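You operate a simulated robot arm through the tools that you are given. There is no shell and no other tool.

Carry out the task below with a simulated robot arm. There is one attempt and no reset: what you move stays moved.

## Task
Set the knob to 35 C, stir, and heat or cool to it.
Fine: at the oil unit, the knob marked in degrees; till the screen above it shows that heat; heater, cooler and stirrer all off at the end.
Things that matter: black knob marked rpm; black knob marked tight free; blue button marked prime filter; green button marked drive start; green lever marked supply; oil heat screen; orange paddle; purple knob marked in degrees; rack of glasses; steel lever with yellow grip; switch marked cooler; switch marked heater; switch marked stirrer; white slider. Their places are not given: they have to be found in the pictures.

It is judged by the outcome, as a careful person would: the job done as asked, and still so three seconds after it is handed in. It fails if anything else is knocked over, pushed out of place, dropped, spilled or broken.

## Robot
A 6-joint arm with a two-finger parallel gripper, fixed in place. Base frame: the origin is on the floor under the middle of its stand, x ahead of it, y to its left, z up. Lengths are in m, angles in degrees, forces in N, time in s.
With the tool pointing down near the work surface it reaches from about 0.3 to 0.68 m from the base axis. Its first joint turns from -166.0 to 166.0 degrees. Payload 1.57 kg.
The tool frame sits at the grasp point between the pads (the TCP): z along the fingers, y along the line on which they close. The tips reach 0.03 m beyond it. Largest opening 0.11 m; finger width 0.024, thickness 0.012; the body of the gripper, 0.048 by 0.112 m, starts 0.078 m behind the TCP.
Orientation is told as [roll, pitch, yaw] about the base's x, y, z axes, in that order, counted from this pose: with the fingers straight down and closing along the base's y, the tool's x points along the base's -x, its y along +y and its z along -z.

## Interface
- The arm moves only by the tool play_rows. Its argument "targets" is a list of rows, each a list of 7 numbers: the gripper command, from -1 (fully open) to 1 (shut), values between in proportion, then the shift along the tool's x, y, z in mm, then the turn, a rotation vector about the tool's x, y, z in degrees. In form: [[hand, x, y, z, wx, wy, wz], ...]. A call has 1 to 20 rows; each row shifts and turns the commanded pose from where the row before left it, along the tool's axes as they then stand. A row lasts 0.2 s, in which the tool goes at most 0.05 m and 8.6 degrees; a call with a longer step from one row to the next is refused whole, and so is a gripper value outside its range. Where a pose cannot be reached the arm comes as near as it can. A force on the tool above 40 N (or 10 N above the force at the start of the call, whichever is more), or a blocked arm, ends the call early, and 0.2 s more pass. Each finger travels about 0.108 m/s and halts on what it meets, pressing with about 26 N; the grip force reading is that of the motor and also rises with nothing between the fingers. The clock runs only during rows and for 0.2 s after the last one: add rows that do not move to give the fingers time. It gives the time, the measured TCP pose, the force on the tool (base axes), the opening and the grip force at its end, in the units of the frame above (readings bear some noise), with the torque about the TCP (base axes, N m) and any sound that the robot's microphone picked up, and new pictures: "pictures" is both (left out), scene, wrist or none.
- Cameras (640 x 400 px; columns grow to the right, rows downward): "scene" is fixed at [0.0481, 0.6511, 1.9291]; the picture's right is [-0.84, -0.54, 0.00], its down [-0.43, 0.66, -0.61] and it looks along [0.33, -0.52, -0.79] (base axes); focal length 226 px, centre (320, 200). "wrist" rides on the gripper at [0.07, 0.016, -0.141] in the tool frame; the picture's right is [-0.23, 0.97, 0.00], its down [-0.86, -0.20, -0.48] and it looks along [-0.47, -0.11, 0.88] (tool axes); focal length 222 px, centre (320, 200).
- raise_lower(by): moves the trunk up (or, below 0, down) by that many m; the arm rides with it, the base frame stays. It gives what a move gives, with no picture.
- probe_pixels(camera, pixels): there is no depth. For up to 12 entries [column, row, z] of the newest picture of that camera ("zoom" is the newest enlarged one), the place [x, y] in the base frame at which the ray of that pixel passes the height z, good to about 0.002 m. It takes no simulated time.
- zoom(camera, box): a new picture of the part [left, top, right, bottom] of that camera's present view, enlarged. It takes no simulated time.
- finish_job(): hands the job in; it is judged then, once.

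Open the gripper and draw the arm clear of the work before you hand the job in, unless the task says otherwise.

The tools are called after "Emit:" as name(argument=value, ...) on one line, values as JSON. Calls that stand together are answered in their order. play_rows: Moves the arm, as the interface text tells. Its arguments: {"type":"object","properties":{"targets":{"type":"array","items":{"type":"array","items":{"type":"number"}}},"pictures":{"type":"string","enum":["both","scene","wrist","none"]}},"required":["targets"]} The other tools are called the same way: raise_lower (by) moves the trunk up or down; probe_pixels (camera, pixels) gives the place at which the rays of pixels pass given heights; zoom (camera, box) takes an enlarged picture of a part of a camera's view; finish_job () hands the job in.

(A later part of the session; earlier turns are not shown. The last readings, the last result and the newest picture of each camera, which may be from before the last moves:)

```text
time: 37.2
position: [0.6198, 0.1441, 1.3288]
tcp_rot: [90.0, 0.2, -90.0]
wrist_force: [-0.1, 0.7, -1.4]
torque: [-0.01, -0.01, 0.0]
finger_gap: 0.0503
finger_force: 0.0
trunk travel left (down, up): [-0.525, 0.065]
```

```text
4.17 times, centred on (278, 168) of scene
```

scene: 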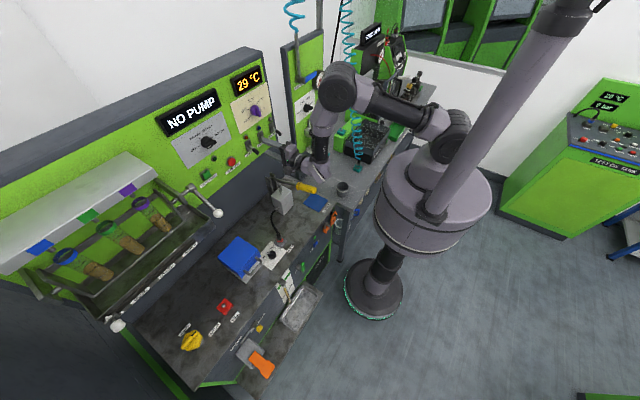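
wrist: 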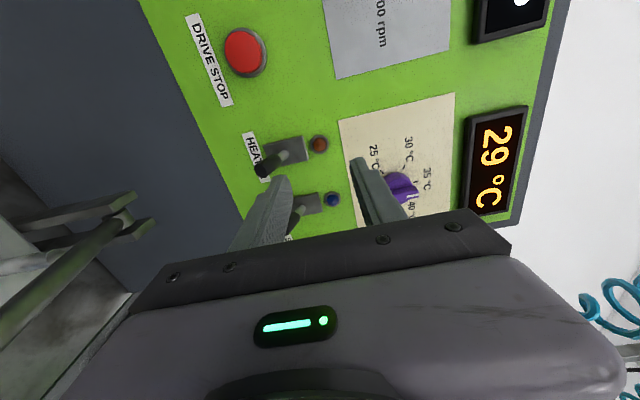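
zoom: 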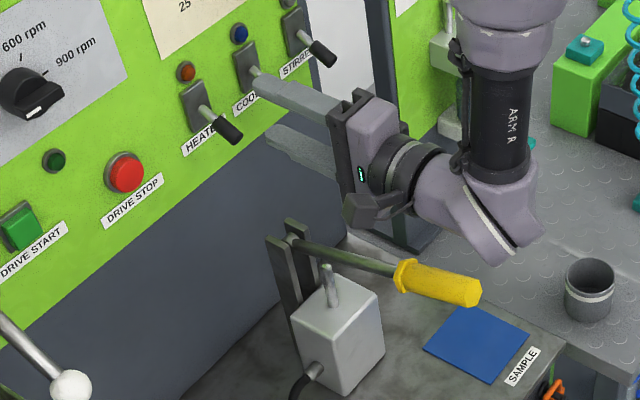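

I probe the heater lever's tip and root in both cameras at several heights.

Emit:
probe_pixels(camera="wrist", pixels=[[261, 171.4, 1.24], [261, 171.4, 1.26], [261, 171.4, 1.28], [287, 153.5, 1.27], [287, 153.5, 1.28], [287, 153.5, 1.29], [319, 144.5, 1.31], [319, 144.5, 1.32], [319, 144.5, 1.33]])

Emit:
probe_pixels(camera="scene", pixels=[[256.9, 152.4, 1.24], [256.9, 152.4, 1.26], [256.9, 152.4, 1.28], [249.2, 146.4, 1.26], [249.2, 146.4, 1.28], [249.2, 146.4, 1.3], [281, 186, 1.15], [281, 186, 1.2], [296, 188, 1.15], [296, 188, 1.2], [312, 188, 1.15], [312, 188, 1.2]])

```text
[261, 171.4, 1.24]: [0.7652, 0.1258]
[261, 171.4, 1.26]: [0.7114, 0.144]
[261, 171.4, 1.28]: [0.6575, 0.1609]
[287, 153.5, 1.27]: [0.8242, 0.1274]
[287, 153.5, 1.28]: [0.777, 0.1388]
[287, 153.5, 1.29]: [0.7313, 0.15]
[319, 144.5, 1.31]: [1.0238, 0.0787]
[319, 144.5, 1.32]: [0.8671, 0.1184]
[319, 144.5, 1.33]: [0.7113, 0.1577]
```

```text
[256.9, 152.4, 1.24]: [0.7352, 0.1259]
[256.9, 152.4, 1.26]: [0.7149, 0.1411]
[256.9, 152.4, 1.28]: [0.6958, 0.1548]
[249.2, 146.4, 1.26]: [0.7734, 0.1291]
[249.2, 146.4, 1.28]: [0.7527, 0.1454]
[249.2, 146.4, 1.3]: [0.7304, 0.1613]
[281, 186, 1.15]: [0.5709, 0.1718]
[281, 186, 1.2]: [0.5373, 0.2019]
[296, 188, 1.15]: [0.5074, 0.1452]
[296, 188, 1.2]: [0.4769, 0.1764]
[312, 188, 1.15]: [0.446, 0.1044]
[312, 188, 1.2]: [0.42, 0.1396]
```

Heater lever: root ≈(0.753,0.145,1.284), tip ≈(0.713,0.143,1.259), i.e. hanging ~32° down (off). I check the steel lever's position and the cooler/stirrer lever tips before moving.

Emit:
probe_pixels(camera="wrist", pixels=[[122, 212, 1.0], [122, 212, 1.1], [122, 212, 1.2], [20, 295, 1.1], [20, 295, 1.2]])

Emit:
probe_pixels(camera="scene", pixels=[[271.5, 178, 1.0], [271.5, 178, 1.1], [271.5, 178, 1.2], [279.5, 131.5, 1.25], [279.5, 131.5, 1.26], [279.5, 131.5, 1.27], [269, 142, 1.26]])

Emit:
zoom(camera="wrist", box=[0, 150, 200, 350])

```text
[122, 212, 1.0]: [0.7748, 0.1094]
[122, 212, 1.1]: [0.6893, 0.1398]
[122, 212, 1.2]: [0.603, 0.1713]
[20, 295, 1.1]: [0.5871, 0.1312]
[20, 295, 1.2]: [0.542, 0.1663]
```

```text
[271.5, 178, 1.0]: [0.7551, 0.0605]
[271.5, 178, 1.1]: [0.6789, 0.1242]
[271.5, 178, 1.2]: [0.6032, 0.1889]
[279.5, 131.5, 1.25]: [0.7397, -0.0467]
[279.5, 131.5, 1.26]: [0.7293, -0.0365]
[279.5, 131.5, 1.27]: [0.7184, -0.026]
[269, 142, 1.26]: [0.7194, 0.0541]
```

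```text
2.00 times, centred on (100, 250) of wrist
```

zoom: 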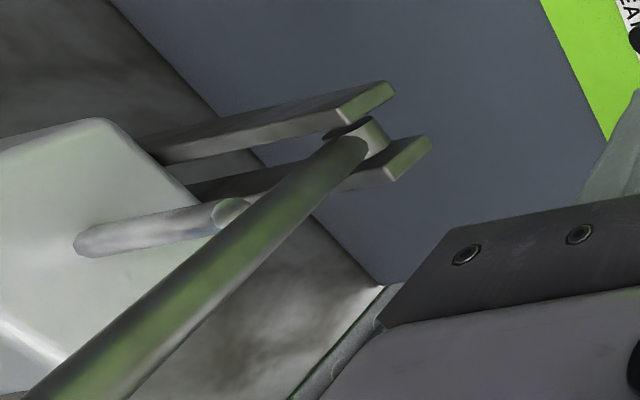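

The steel lever's pivot is near (0.646,0.155,1.147) and its yellow grip end is near (0.40,0.137,1.20), so I must keep the wrist away from there when low. I'll do the stirrer first (y≈-0.015), moving sideways at the present safe height.

Emit:
play_rows(targets=[[0.09, -40, 0, 0, 0, 0, 0], [0.09, -40, 0, 0, 0, 0, 0], [0.09, -40, 0, 0, 0, 0, 0], [0.09, -39, 0, 0, 0, 0, 0], [0.09, 0, 0, 0, 0, 0, 0]])

Emit:
zoom(camera="wrist", box=[230, 115, 358, 225])

Emit:
zoom(camera="scene", box=[240, 100, 336, 196])

```text
time: 38.4
position: [0.6193, -0.013, 1.3253]
tcp_rot: [89.9, 0.0, -89.8]
wrist_force: [-0.6, 0.6, 0.5]
torque: [-0.01, -0.03, -0.02]
finger_gap: 0.0498
finger_force: 0.1
trunk travel left (down, up): [-0.525, 0.065]
```

scene: 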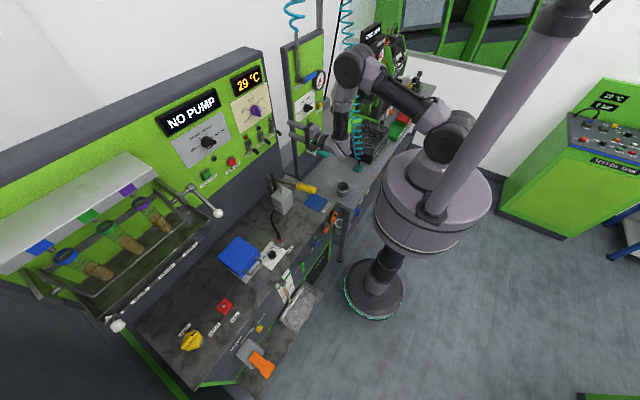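
wrist: 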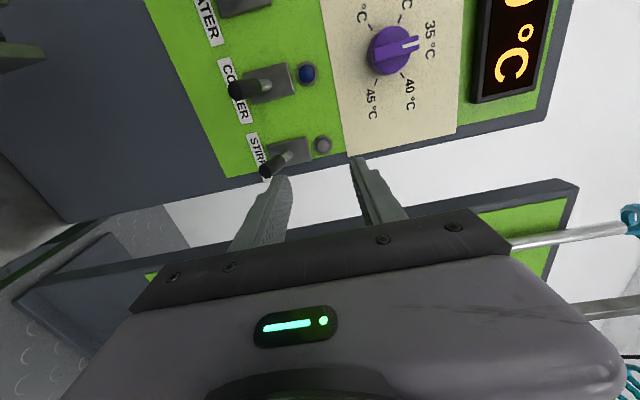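

```text
3.64 times, centred on (294, 170) of wrist
```

zoom: 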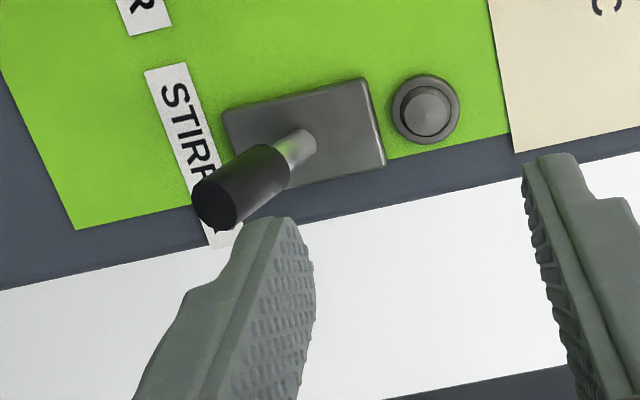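

```text
4.17 times, centred on (288, 148) of scene
```

zoom: 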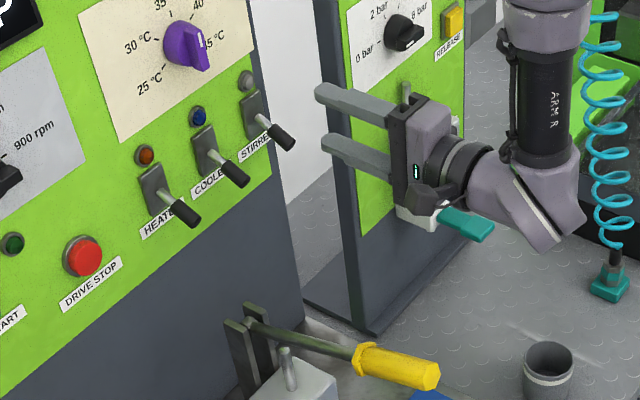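

Stirrer lever tip is at about (0.713,-0.014,1.260), straight ahead. I lower 63 mm to bring the fork level with it and advance 85 mm so the lever sits between the fingers.

Emit:
play_rows(targets=[[0.09, 0, -32, 0, 0, 0, 0], [0.09, 0, -31, 0, 0, 0, 0], [0.09, 0, 0, 30, 0, 0, 0], [0.09, 0, 0, 30, 0, 0, 0], [0.09, 0, 0, 25, 0, 0, 0], [0.09, 0, 0, 0, 0, 0, 0]])

Emit:
zoom(camera="scene", box=[240, 100, 336, 196])

Emit:
zoom(camera="wrist", box=[220, 100, 412, 220])

```text
time: 39.8
position: [0.7019, -0.0133, 1.263]
tcp_rot: [90.0, 0.0, -90.0]
wrist_force: [-0.3, -0.5, 0.2]
torque: [-0.01, 0.01, -0.05]
finger_gap: 0.0499
finger_force: 0.0
trunk travel left (down, up): [-0.525, 0.065]
```

scene: 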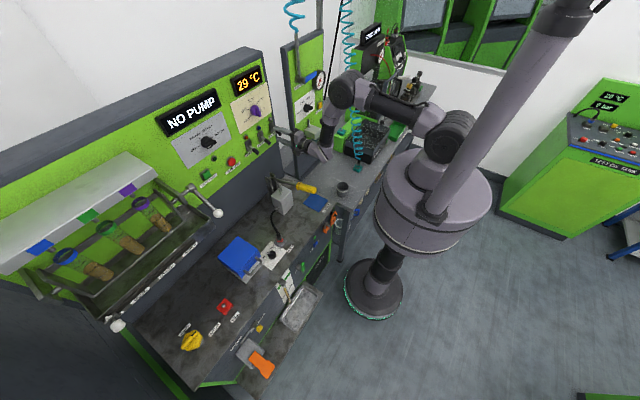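
wrist: 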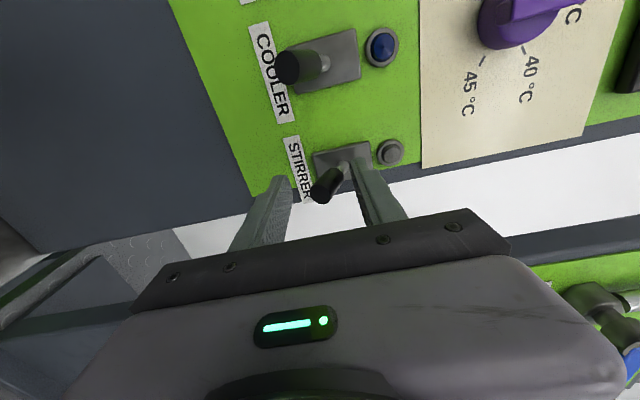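

```text
4.17 times, centred on (288, 148) of scene
```

zoom: 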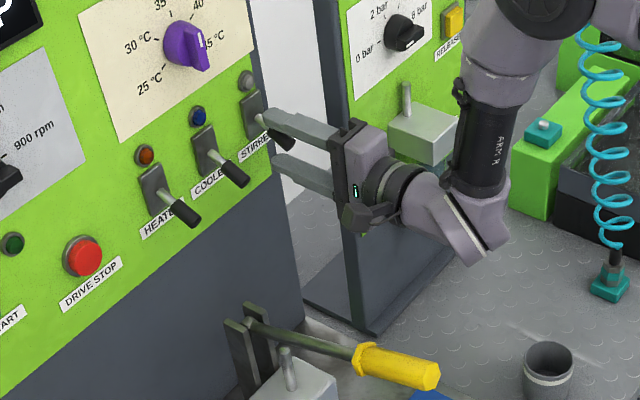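

```text
3.33 times, centred on (316, 160) of wrist
```

zoom: 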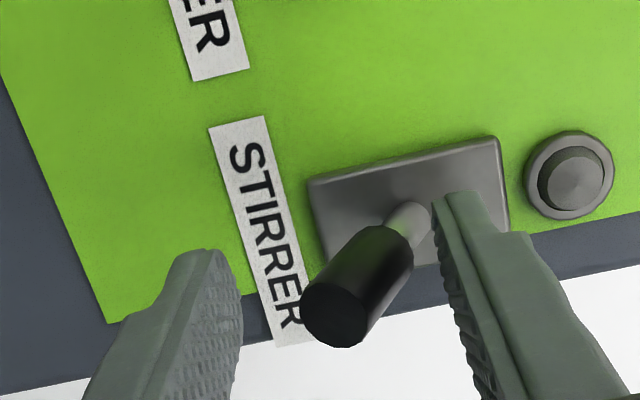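

The stirrer lever is between the fingers. I lift the fork to push it up, about 60 mm in steps.

Emit:
play_rows(targets=[[0.09, 0, 12, 0, 0, 0, 0], [0.09, 0, 12, 0, 0, 0, 0], [0.09, 0, 12, 0, 0, 0, 0], [0.09, 0, 12, 0, 0, 0, 0], [0.09, 0, 0, 0, 0, 0, 0]])

Emit:
zoom(camera="wrist", box=[220, 100, 412, 220])

Emit:
zoom(camera="scene", box=[220, 60, 316, 156])

```text
time: 41.0
position: [0.7035, -0.0135, 1.3134]
tcp_rot: [89.9, 0.1, -89.9]
wrist_force: [-1.8, -0.6, -4.6]
torque: [0.04, 0.17, -0.01]
finger_gap: 0.0543
finger_force: 1.9
trunk travel left (down, up): [-0.525, 0.065]
```

scene: 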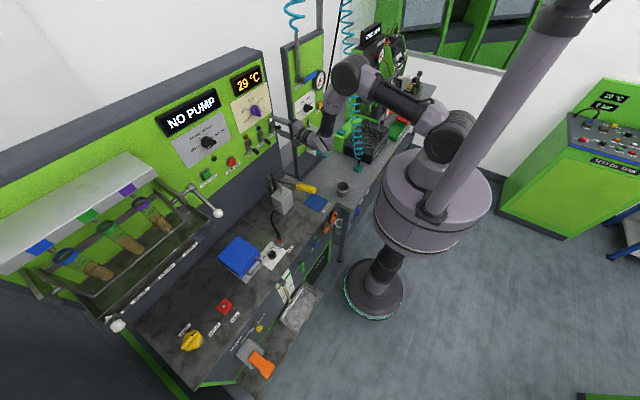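
wrist: 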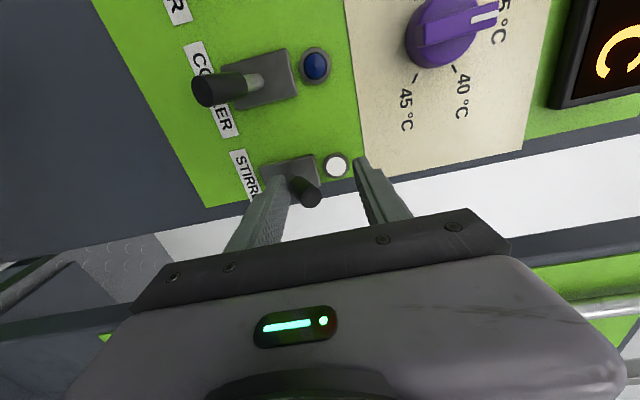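

```text
3.33 times, centred on (316, 160) of wrist
```

zoom: 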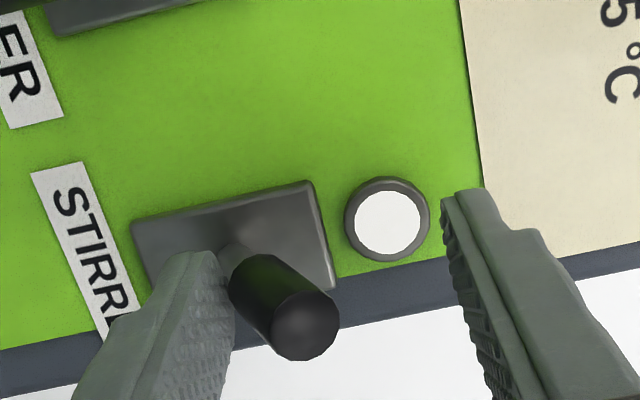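

```text
4.17 times, centred on (268, 108) of scene
```

zoom: 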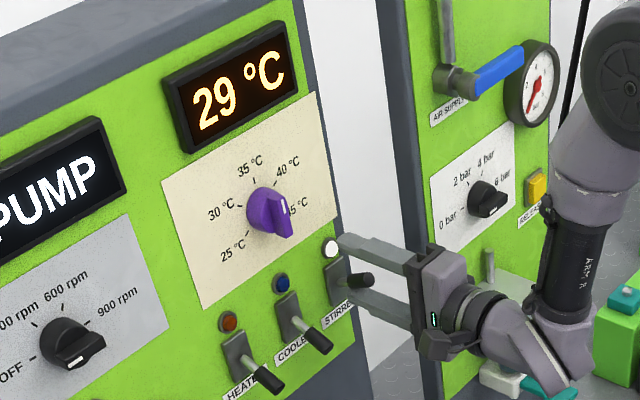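

The stirrer light is lit white and its lever is up. I ease off, back out, then yaw 34° to the left and go to the pre-approach for the heater lever so that the wrist stays clear of the yellow grip.

Emit:
play_rows(targets=[[0.09, 0, -4, 0, 0, 0, 0], [0.09, 0, 0, -28, 0, 0, 0], [0.09, 0, 0, -28, 0, 0, 0], [0.09, 0, 0, -28, 0, 0, 0], [0.09, 0, 0, 0, 0, 8.5, 0], [0.09, 0, 0, 0, 0, 8.5, 0], [0.09, 0, 0, 0, 0, 8.5, 0], [0.09, 0, 0, 0, 0, 8.5, 0], [0.09, 26, 0, 23.4, 0, 0, 0], [0.09, 26, 0, 23.4, 0, 0, 0], [0.09, 26, 0, 23.4, 0, 0, 0], [0.09, 0, 0, 0, 0, 0, 0]])

Emit:
zoom(camera="scene", box=[230, 80, 342, 206])

```text
time: 43.6
position: [0.6382, 0.0915, 1.3113]
tcp_rot: [90.0, 0.0, -56.1]
wrist_force: [-0.6, -1.0, -0.8]
torque: [0.01, -0.03, -0.01]
finger_gap: 0.0501
finger_force: 0.1
trunk travel left (down, up): [-0.525, 0.065]
```

scene: 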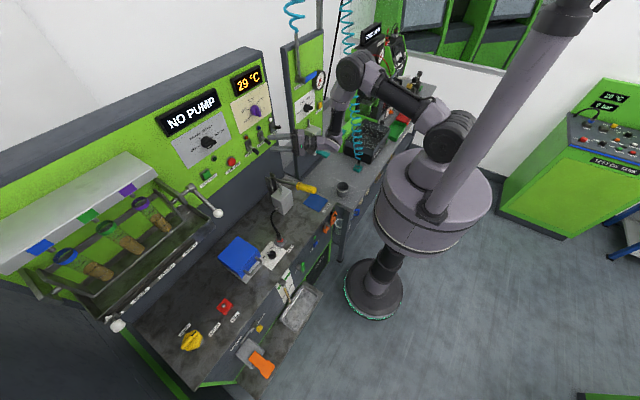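
wrist: 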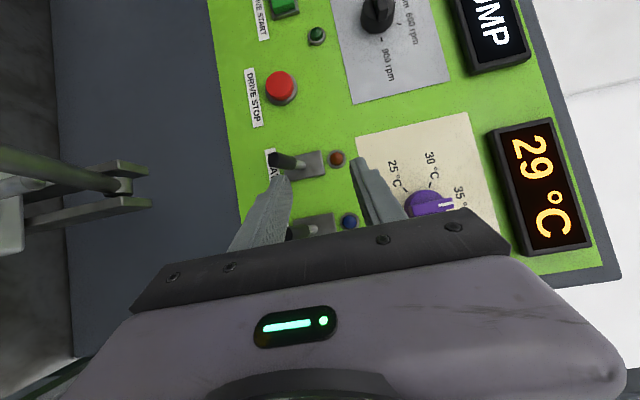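

```text
3.17 times, centred on (286, 143) of scene
```

zoom: 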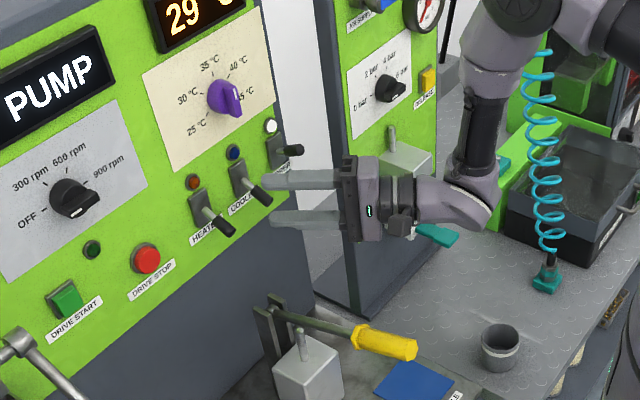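

The wrist is well clear of the yellow grip. I lower 49 mm to the lever height and check alignment with the heater lever before advancing.

Emit:
play_rows(targets=[[0.09, 0, -25, 0, 0, 0, 0], [0.09, 0, -24, 0, 0, 0, 0], [0.09, 0, 0, 0, 0, 0, 0]], pictures="both")

Emit:
zoom(camera="wrist", box=[240, 90, 400, 215])

Emit:
zoom(camera="scene", box=[230, 80, 342, 206])

```text
time: 44.4
position: [0.6373, 0.0929, 1.2627]
tcp_rot: [90.1, 0.0, -56.0]
wrist_force: [0.2, 0.2, -0.1]
torque: [0.02, 0.06, 0.0]
finger_gap: 0.0499
finger_force: 0.0
trunk travel left (down, up): [-0.525, 0.065]
```

scene: 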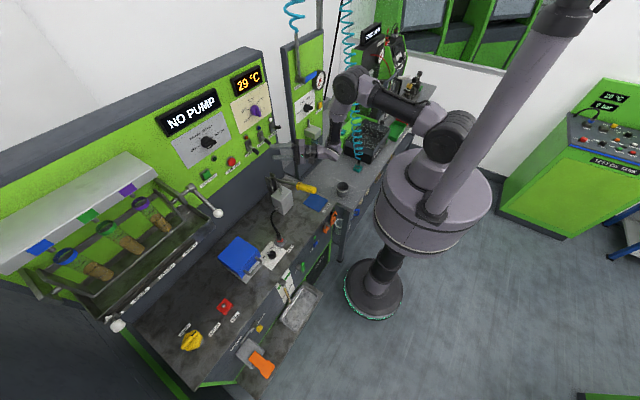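
wrist: 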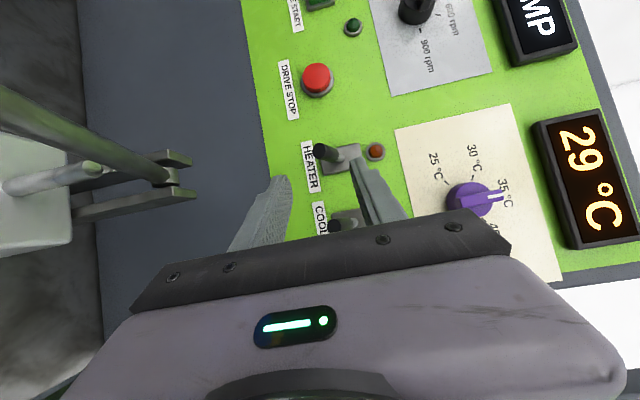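

```text
3.20 times, centred on (320, 152) of wrist
```

zoom: 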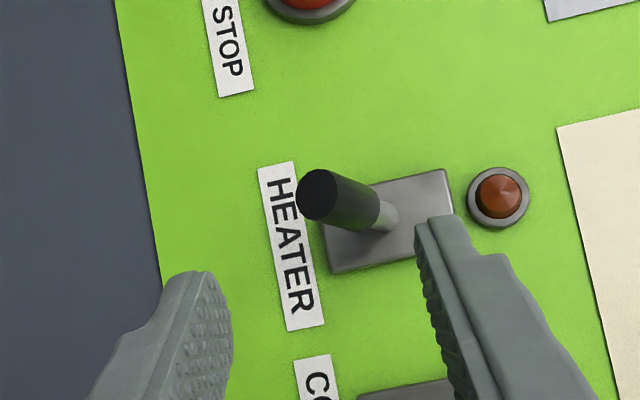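

```text
3.17 times, centred on (286, 143) of scene
```

zoom: 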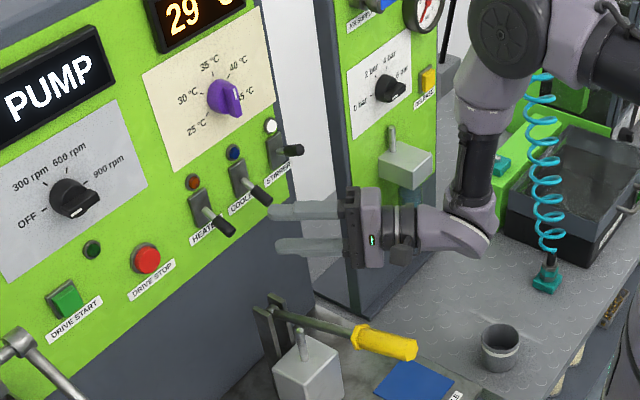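

The lever tip appears ~4-5 mm toward tool +x from the axis; I shift +4 mm and advance 84 mm along the tool axis so the heater lever sits between the fingers.

Emit:
play_rows(targets=[[0.09, 4, 0, 20, 0, 0, 0], [0.09, 0, 0, 28, 0, 0, 0], [0.09, 0, 0, 24, 0, 0, 0], [0.09, 0, 0, 12, 0, 0, 0], [0.09, 0, 0, 0, 0, 0, 0]])

Emit:
zoom(camera="wrist", box=[220, 100, 412, 220])

Emit:
zoom(camera="scene", box=[230, 80, 342, 206])

```text
time: 45.6
position: [0.7008, 0.1403, 1.2629]
tcp_rot: [90.1, 0.1, -56.0]
wrist_force: [-0.3, -0.5, -0.7]
torque: [-0.01, 0.01, -0.01]
finger_gap: 0.0497
finger_force: 0.1
trunk travel left (down, up): [-0.525, 0.065]
```

scene: 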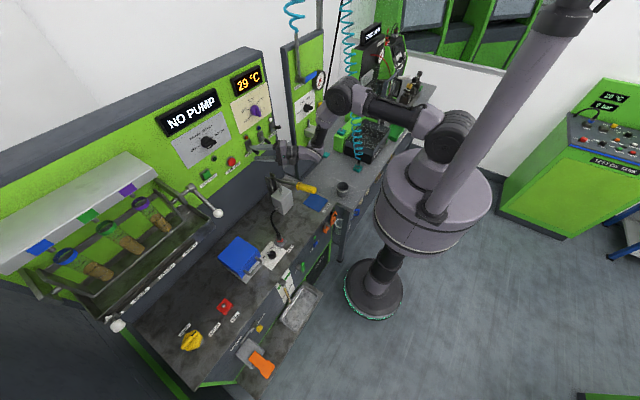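
wrist: 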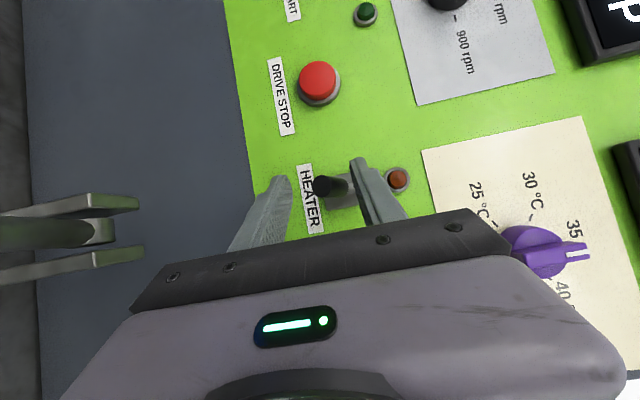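

```text
3.33 times, centred on (316, 160) of wrist
```

zoom: 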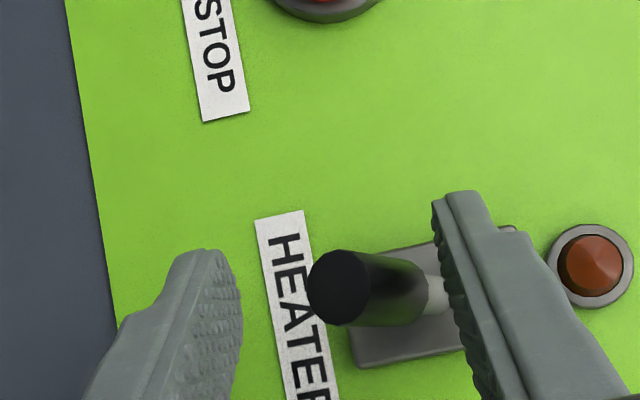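

```text
3.17 times, centred on (286, 143) of scene
```

zoom: 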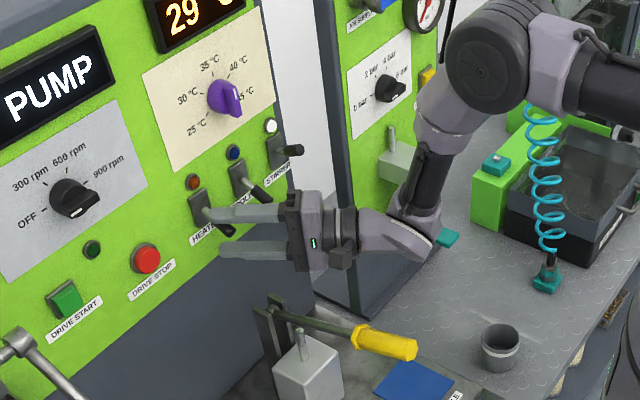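

The heater lever is between the fingers and the cooler lever is clear. I lift 50 mm to switch the heater on.

Emit:
play_rows(targets=[[0.09, 0, 12, 0, 0, 0, 0], [0.09, 0, 12, 0, 0, 0, 0], [0.09, 0, 12, 0, 0, 0, 0], [0.09, 0, 12, 0, 0, 0, 0], [0.09, 0, 0, 0, 0, 0, 0]])

Emit:
zoom(camera="wrist", box=[220, 100, 412, 220])

Emit:
zoom(camera="scene", box=[220, 60, 316, 156])

```text
time: 46.8
position: [0.7031, 0.1399, 1.3099]
tcp_rot: [90.0, 0.0, -55.9]
wrist_force: [-0.2, 0.5, 0.3]
torque: [-0.01, 0.0, 0.01]
finger_gap: 0.0498
finger_force: 0.2
trunk travel left (down, up): [-0.525, 0.065]
```

scene: 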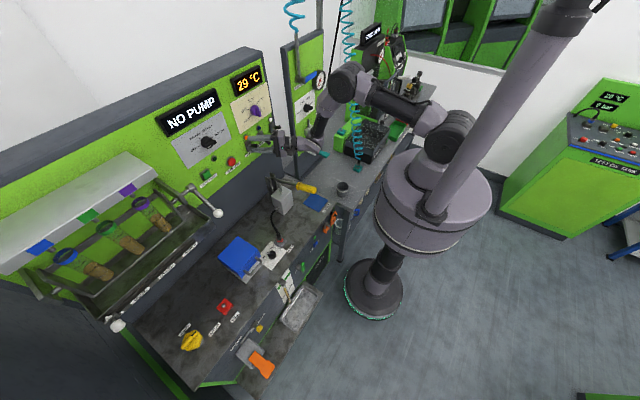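
wrist: 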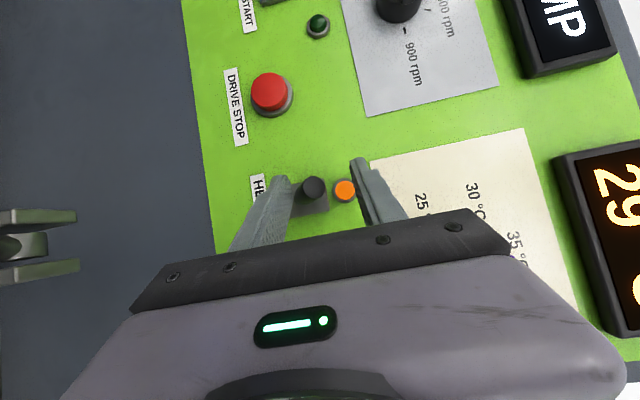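

```text
3.33 times, centred on (316, 160) of wrist
```

zoom: 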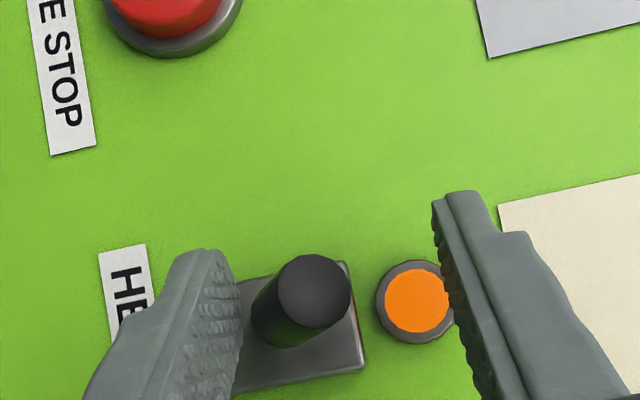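

```text
4.17 times, centred on (268, 108) of scene
```

zoom: 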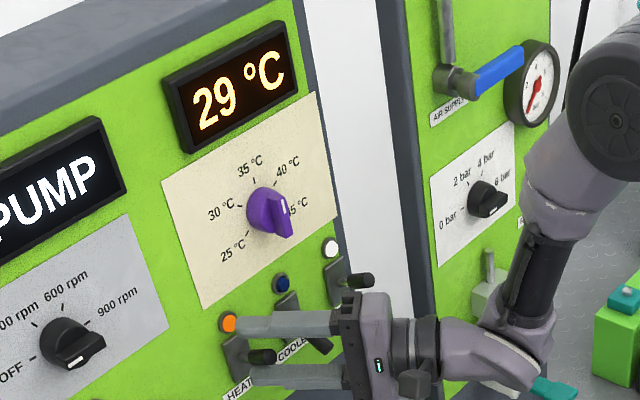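

Heater light is lit orange. I stay here with the fork around the lever and wait a second, watching the screen (29 °C).

Emit:
play_rows(targets=[[0.09, 0, 0, 0, 0, 0, 0], [0.09, 0, 0, 0, 0, 0, 0], [0.09, 0, 0, 0, 0, 0, 0], [0.09, 0, 0, 0, 0, 0, 0], [0.09, 0, 0, 0, 0, 0, 0]], pictures="scene")

Emit:
zoom(camera="scene", box=[220, 60, 316, 156])

```text
time: 48.0
position: [0.7049, 0.1404, 1.3101]
tcp_rot: [89.9, 0.0, -56.0]
wrist_force: [-0.2, -0.1, 0.2]
torque: [0.0, 0.01, -0.02]
finger_gap: 0.0501
finger_force: 0.0
trunk travel left (down, up): [-0.525, 0.065]
```

scene: 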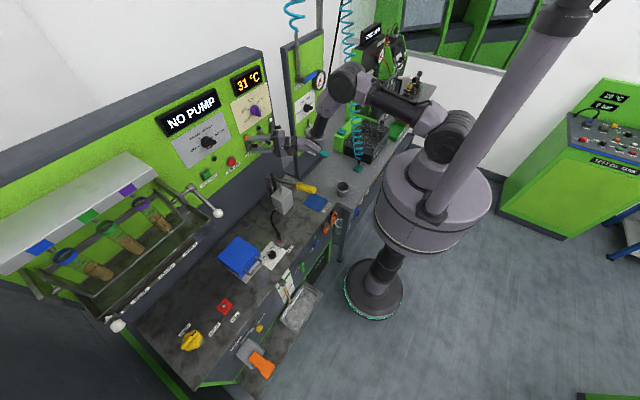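

```text
4.17 times, centred on (268, 108) of scene
```

zoom: 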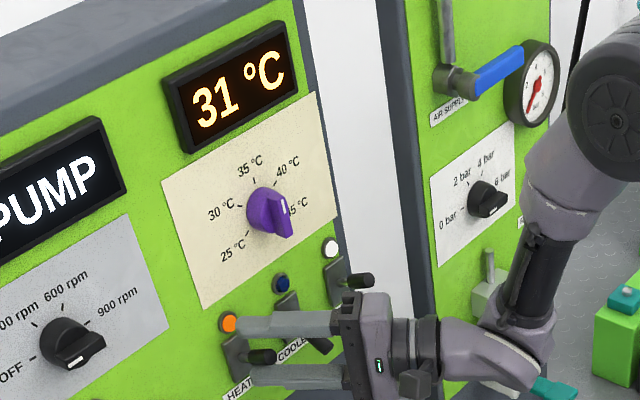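

31 °C at 48.0 s — it's rising fast (~1-1.5 °C/s). I wait in short steps.

Emit:
play_rows(targets=[[0.09, 0, 0, 0, 0, 0, 0], [0.09, 0, 0, 0, 0, 0, 0], [0.09, 0, 0, 0, 0, 0, 0]], pictures="scene")

Emit:
zoom(camera="scene", box=[228, 60, 276, 96])

```text
time: 48.8
position: [0.7033, 0.1406, 1.3091]
tcp_rot: [90.0, 0.0, -56.0]
wrist_force: [-1.0, -0.3, 0.9]
torque: [0.0, -0.02, -0.03]
finger_gap: 0.0502
finger_force: 0.0
trunk travel left (down, up): [-0.525, 0.065]
```

scene: 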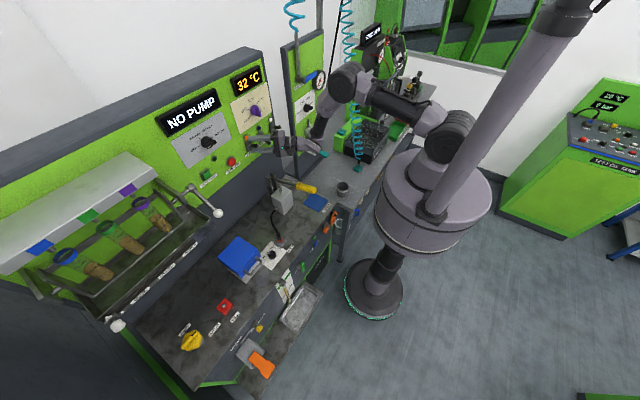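

```text
11.11 times, centred on (252, 78) of scene
```

zoom: 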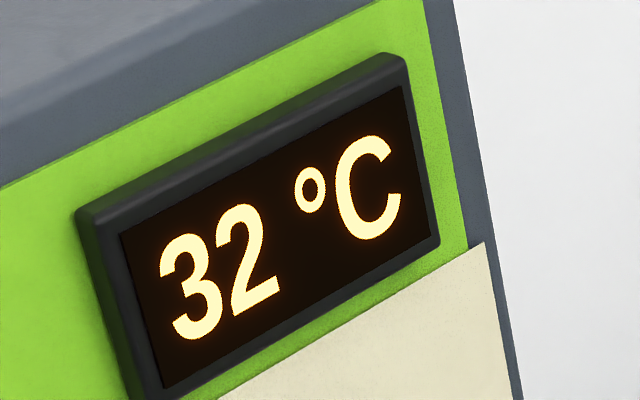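

32 °C at 48.8 s. I lower the fork 12 mm so the upper finger is nearly on the lever, and keep watching.

Emit:
play_rows(targets=[[0.09, 0, -6, 0, 0, 0, 0], [0.09, 0, -6, 0, 0, 0, 0], [0.09, 0, 0, 0, 0, 0, 0]], pictures="scene")

Emit:
zoom(camera="scene", box=[220, 60, 316, 156])

Emit:
zoom(camera="wrist", box=[220, 100, 412, 220])

```text
time: 49.6
position: [0.7033, 0.1403, 1.297]
tcp_rot: [90.0, 0.1, -56.0]
wrist_force: [1.1, -0.5, 0.2]
torque: [-0.01, 0.0, 0.0]
finger_gap: 0.0501
finger_force: 0.0
trunk travel left (down, up): [-0.525, 0.065]
```

scene: 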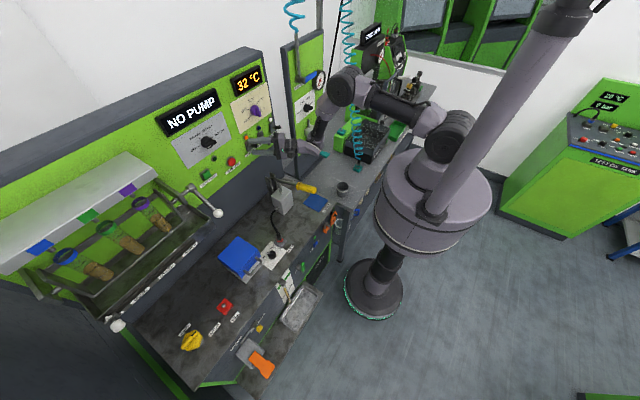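

```text
4.17 times, centred on (268, 108) of scene
```

zoom: 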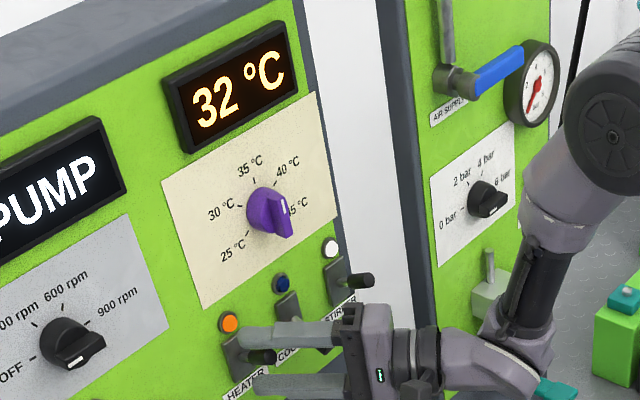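

```text
3.33 times, centred on (316, 160) of wrist
```

zoom: 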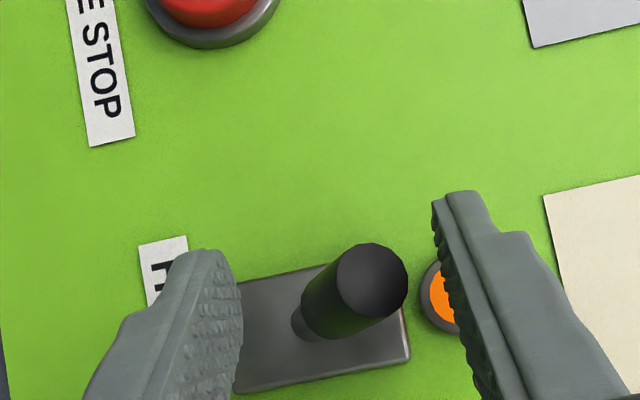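

Still 32 °C at 49.6 s; lever sits between the fingers. I wait another short step.

Emit:
play_rows(targets=[[0.09, 0, 0, 0, 0, 0, 0], [0.09, 0, 0, 0, 0, 0, 0]], pictures="scene")

Emit:
zoom(camera="scene", box=[228, 60, 276, 96])

```text
time: 50.2
position: [0.7041, 0.1413, 1.2973]
tcp_rot: [90.0, 0.1, -56.0]
wrist_force: [-0.3, 1.7, 0.1]
torque: [0.0, 0.02, -0.03]
finger_gap: 0.0504
finger_force: 0.0
trunk travel left (down, up): [-0.525, 0.065]
```

scene: 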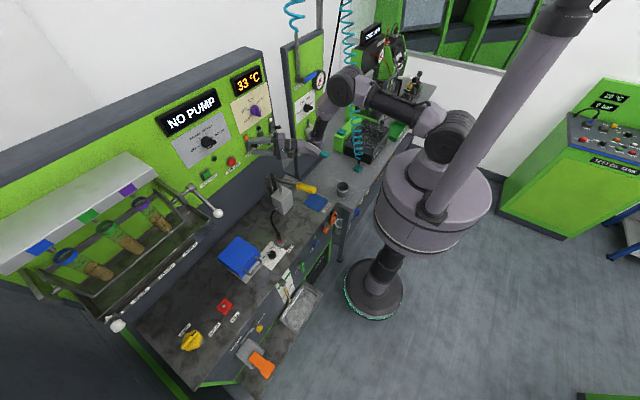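

```text
11.11 times, centred on (252, 78) of scene
```

zoom: 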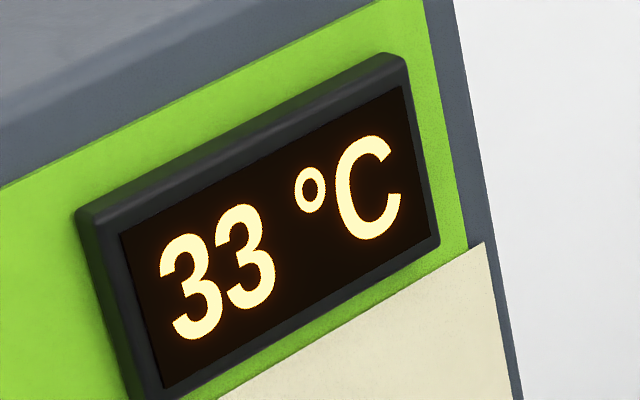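

33 °C at 50.2 s. I wait another 0.8 s.

Emit:
play_rows(targets=[[0.09, 0, 0, 0, 0, 0, 0], [0.09, 0, 0, 0, 0, 0, 0], [0.09, 0, 0, 0, 0, 0, 0]], pictures="scene")

Emit:
zoom(camera="scene", box=[228, 60, 276, 96])

```text
time: 51.0
position: [0.7044, 0.1407, 1.2972]
tcp_rot: [90.0, 0.0, -55.9]
wrist_force: [-0.7, -0.3, 0.6]
torque: [0.02, -0.01, -0.01]
finger_gap: 0.0503
finger_force: 0.1
trunk travel left (down, up): [-0.525, 0.065]
```

scene: 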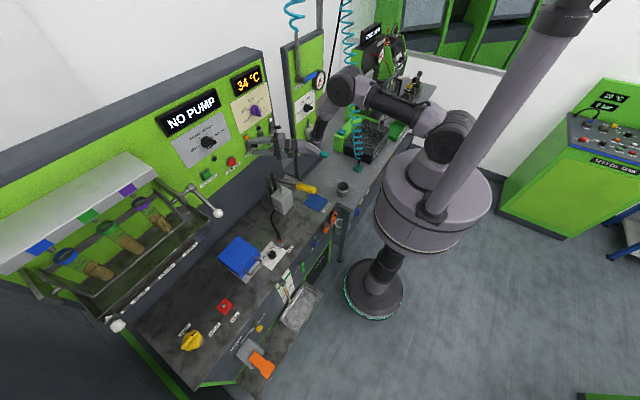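

```text
11.11 times, centred on (252, 78) of scene
```

zoom: 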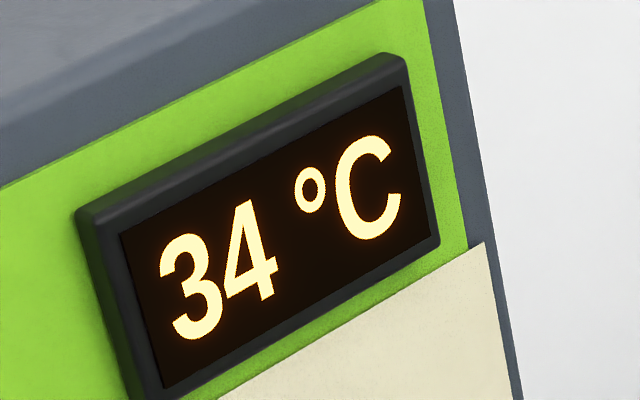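

34 °C at 51.0 s. I wait 0.4 s more, then check again.

Emit:
play_rows(targets=[[0.09, 0, -4, 0, 0, 0, 0]], pictures="scene")

Emit:
zoom(camera="scene", box=[228, 60, 276, 96])

```text
time: 51.4
position: [0.7029, 0.1405, 1.2938]
tcp_rot: [90.0, 0.1, -56.0]
wrist_force: [0.0, -0.6, -0.1]
torque: [-0.02, -0.02, 0.0]
finger_gap: 0.0505
finger_force: 0.0
trunk travel left (down, up): [-0.525, 0.065]
```

scene: 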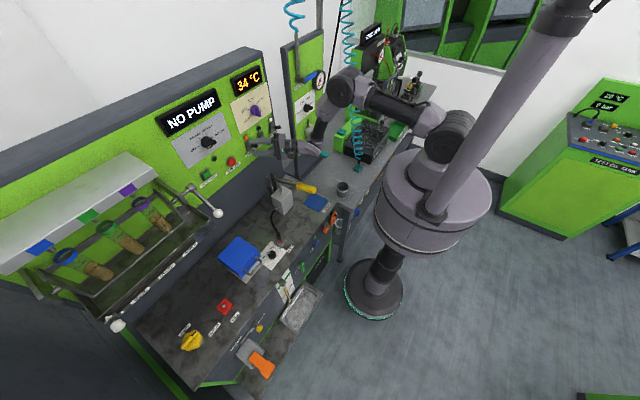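

```text
11.11 times, centred on (252, 78) of scene
```

zoom: 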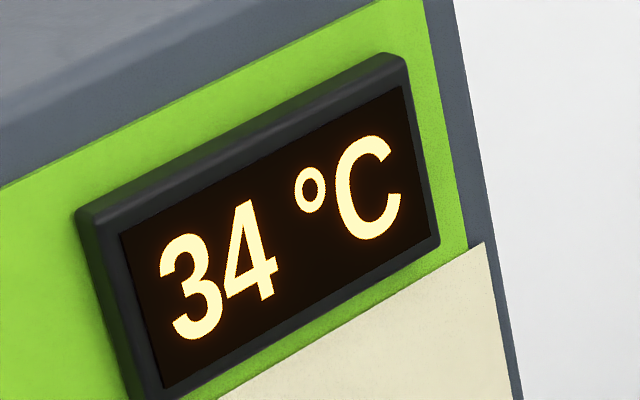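

Still 34 °C at 51.4 s; one more 0.4 s step.

Emit:
play_rows(targets=[[0.09, 0, 0, 0, 0, 0, 0]], pictures="scene")

Emit:
zoom(camera="scene", box=[228, 60, 276, 96])

```text
time: 51.8
position: [0.7032, 0.1398, 1.2933]
tcp_rot: [90.1, 0.0, -55.8]
wrist_force: [0.1, -0.6, 0.2]
torque: [0.02, 0.01, 0.01]
finger_gap: 0.0501
finger_force: 0.0
trunk travel left (down, up): [-0.525, 0.065]
```

scene: 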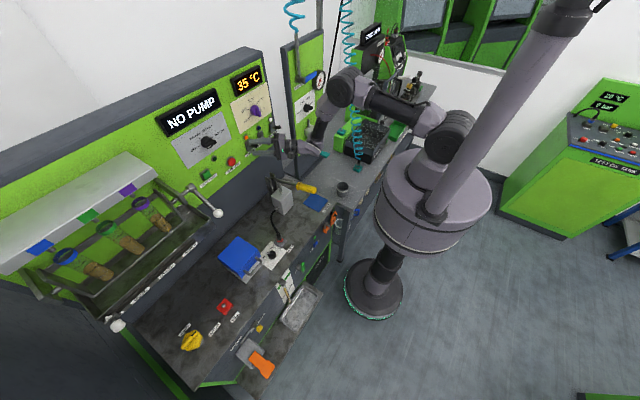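

```text
11.11 times, centred on (252, 78) of scene
```

zoom: 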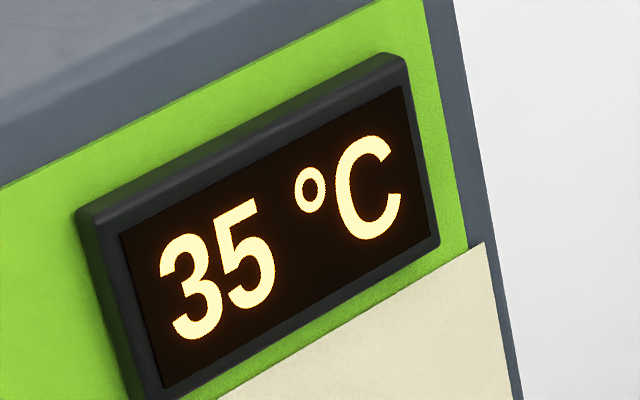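

35 °C shows at 51.8 s. I push the heater lever down now (fork down 38 mm).

Emit:
play_rows(targets=[[0.09, 0, -18, 0, 0, 0, 0], [0.09, 0, -14, 0, 0, 0, 0], [0.09, 0, -6, 0, 0, 0, 0]])

Emit:
zoom(camera="scene", box=[220, 60, 316, 156])

Emit:
zoom(camera="wrist", box=[220, 100, 412, 220])

```text
time: 52.6
position: [0.6996, 0.1406, 1.2567]
tcp_rot: [90.0, 0.0, -56.0]
wrist_force: [-0.1, 0.0, 5.0]
torque: [0.03, -0.14, -0.07]
finger_gap: 0.0546
finger_force: 2.6
trunk travel left (down, up): [-0.525, 0.065]
```

scene: 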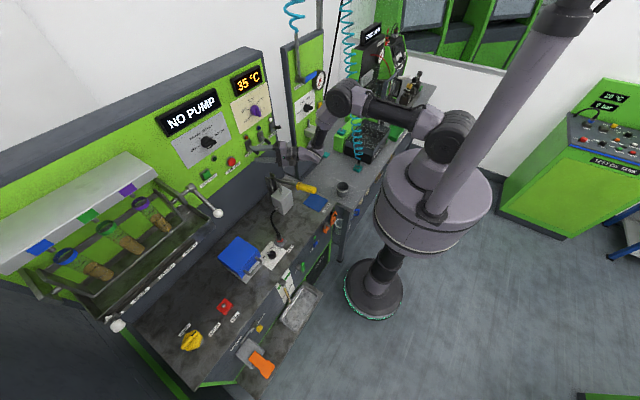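
wrist: 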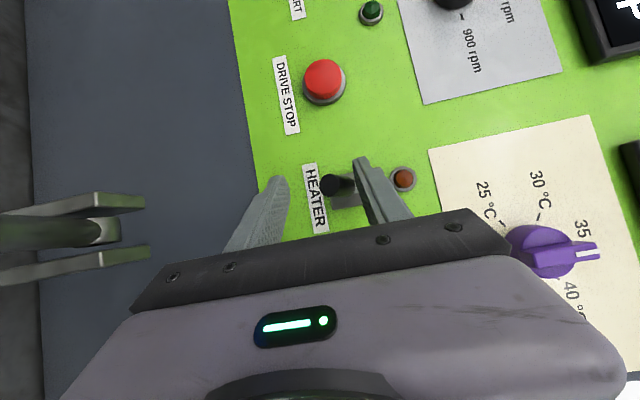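

```text
4.17 times, centred on (268, 108) of scene
```

zoom: 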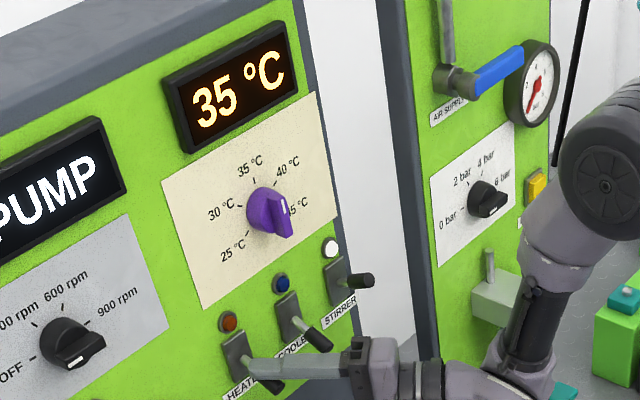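

```text
3.33 times, centred on (316, 160) of wrist
```

zoom: 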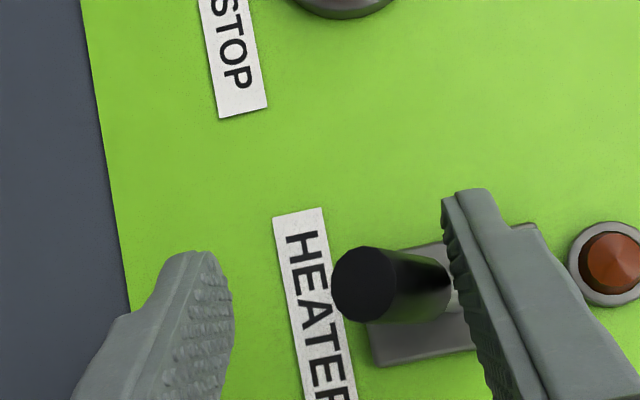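

Heater light is off and the screen shows 35 °C. I back out, raise, and return along the same path to in front of the stirrer switch.

Emit:
play_rows(targets=[[0.09, 0, 5, 0, 0, 0, 0], [0.09, 0, 0, -28, 0, 0, 0], [0.09, 0, 0, -28, 0, 0, 0], [0.09, 0, 0, -28, 0, 0, 0], [0.09, 0, 24, 0, 0, 0, 0], [0.09, 0, 23, 0, 0, 0, 0], [0.09, -27, 0, -23.4, 0, 0, 0], [0.09, -27, 0, -23.4, 0, 0, 0], [0.09, -27, 0, -23.4, 0, 0, 0], [0.09, 0, 0, 0, 0, -8.5, 0], [0.09, 0, 0, 0, 0, -8.5, 0], [0.09, 0, 0, 0, 0, -8.5, 0], [0.09, 0, 0, 0, 0, -8.5, 0], [0.09, 0, 0, 0, 0, 0, 0]])

Emit:
zoom(camera="scene", box=[220, 60, 316, 156])

Emit:
zoom(camera="wrist", box=[230, 115, 390, 225])

```text
time: 55.6
position: [0.6205, -0.0122, 1.3065]
tcp_rot: [90.0, 0.0, -89.9]
wrist_force: [-0.6, 0.0, -0.4]
torque: [0.0, 0.0, 0.01]
finger_gap: 0.05
finger_force: 0.1
trunk travel left (down, up): [-0.525, 0.065]
```

scene: 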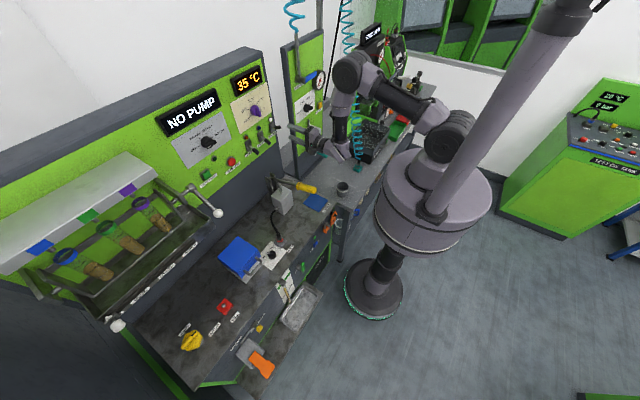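
wrist: 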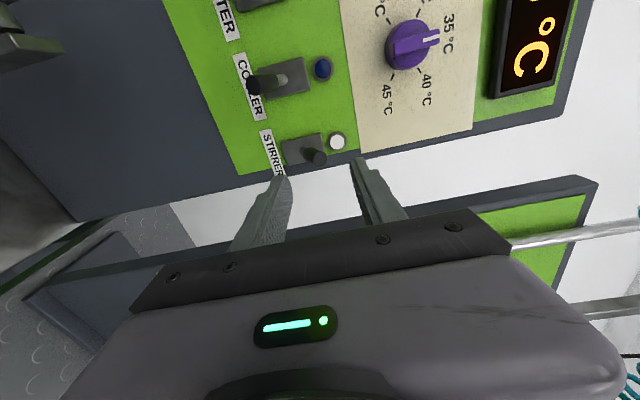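

```text
4.17 times, centred on (268, 108) of scene
```

zoom: 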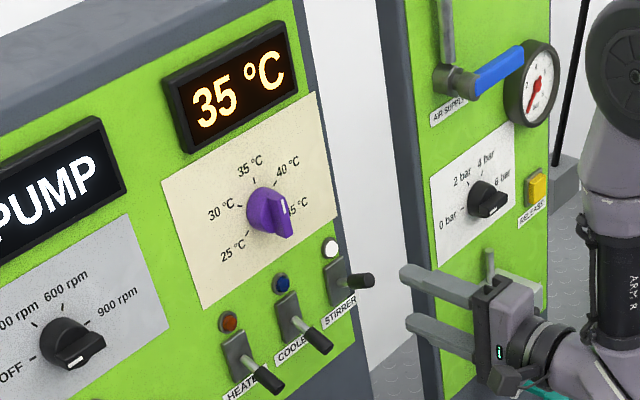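

```text
3.64 times, centred on (310, 170) of wrist
```

zoom: 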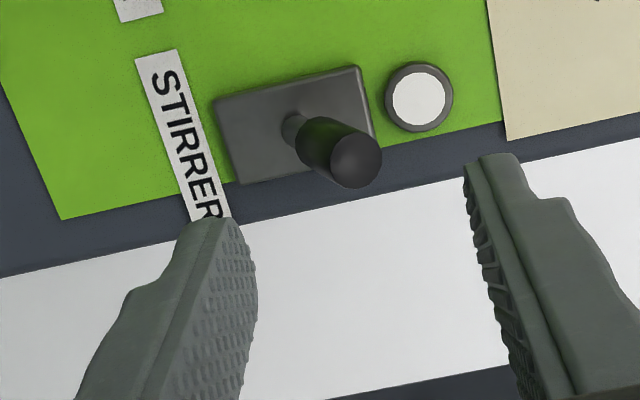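

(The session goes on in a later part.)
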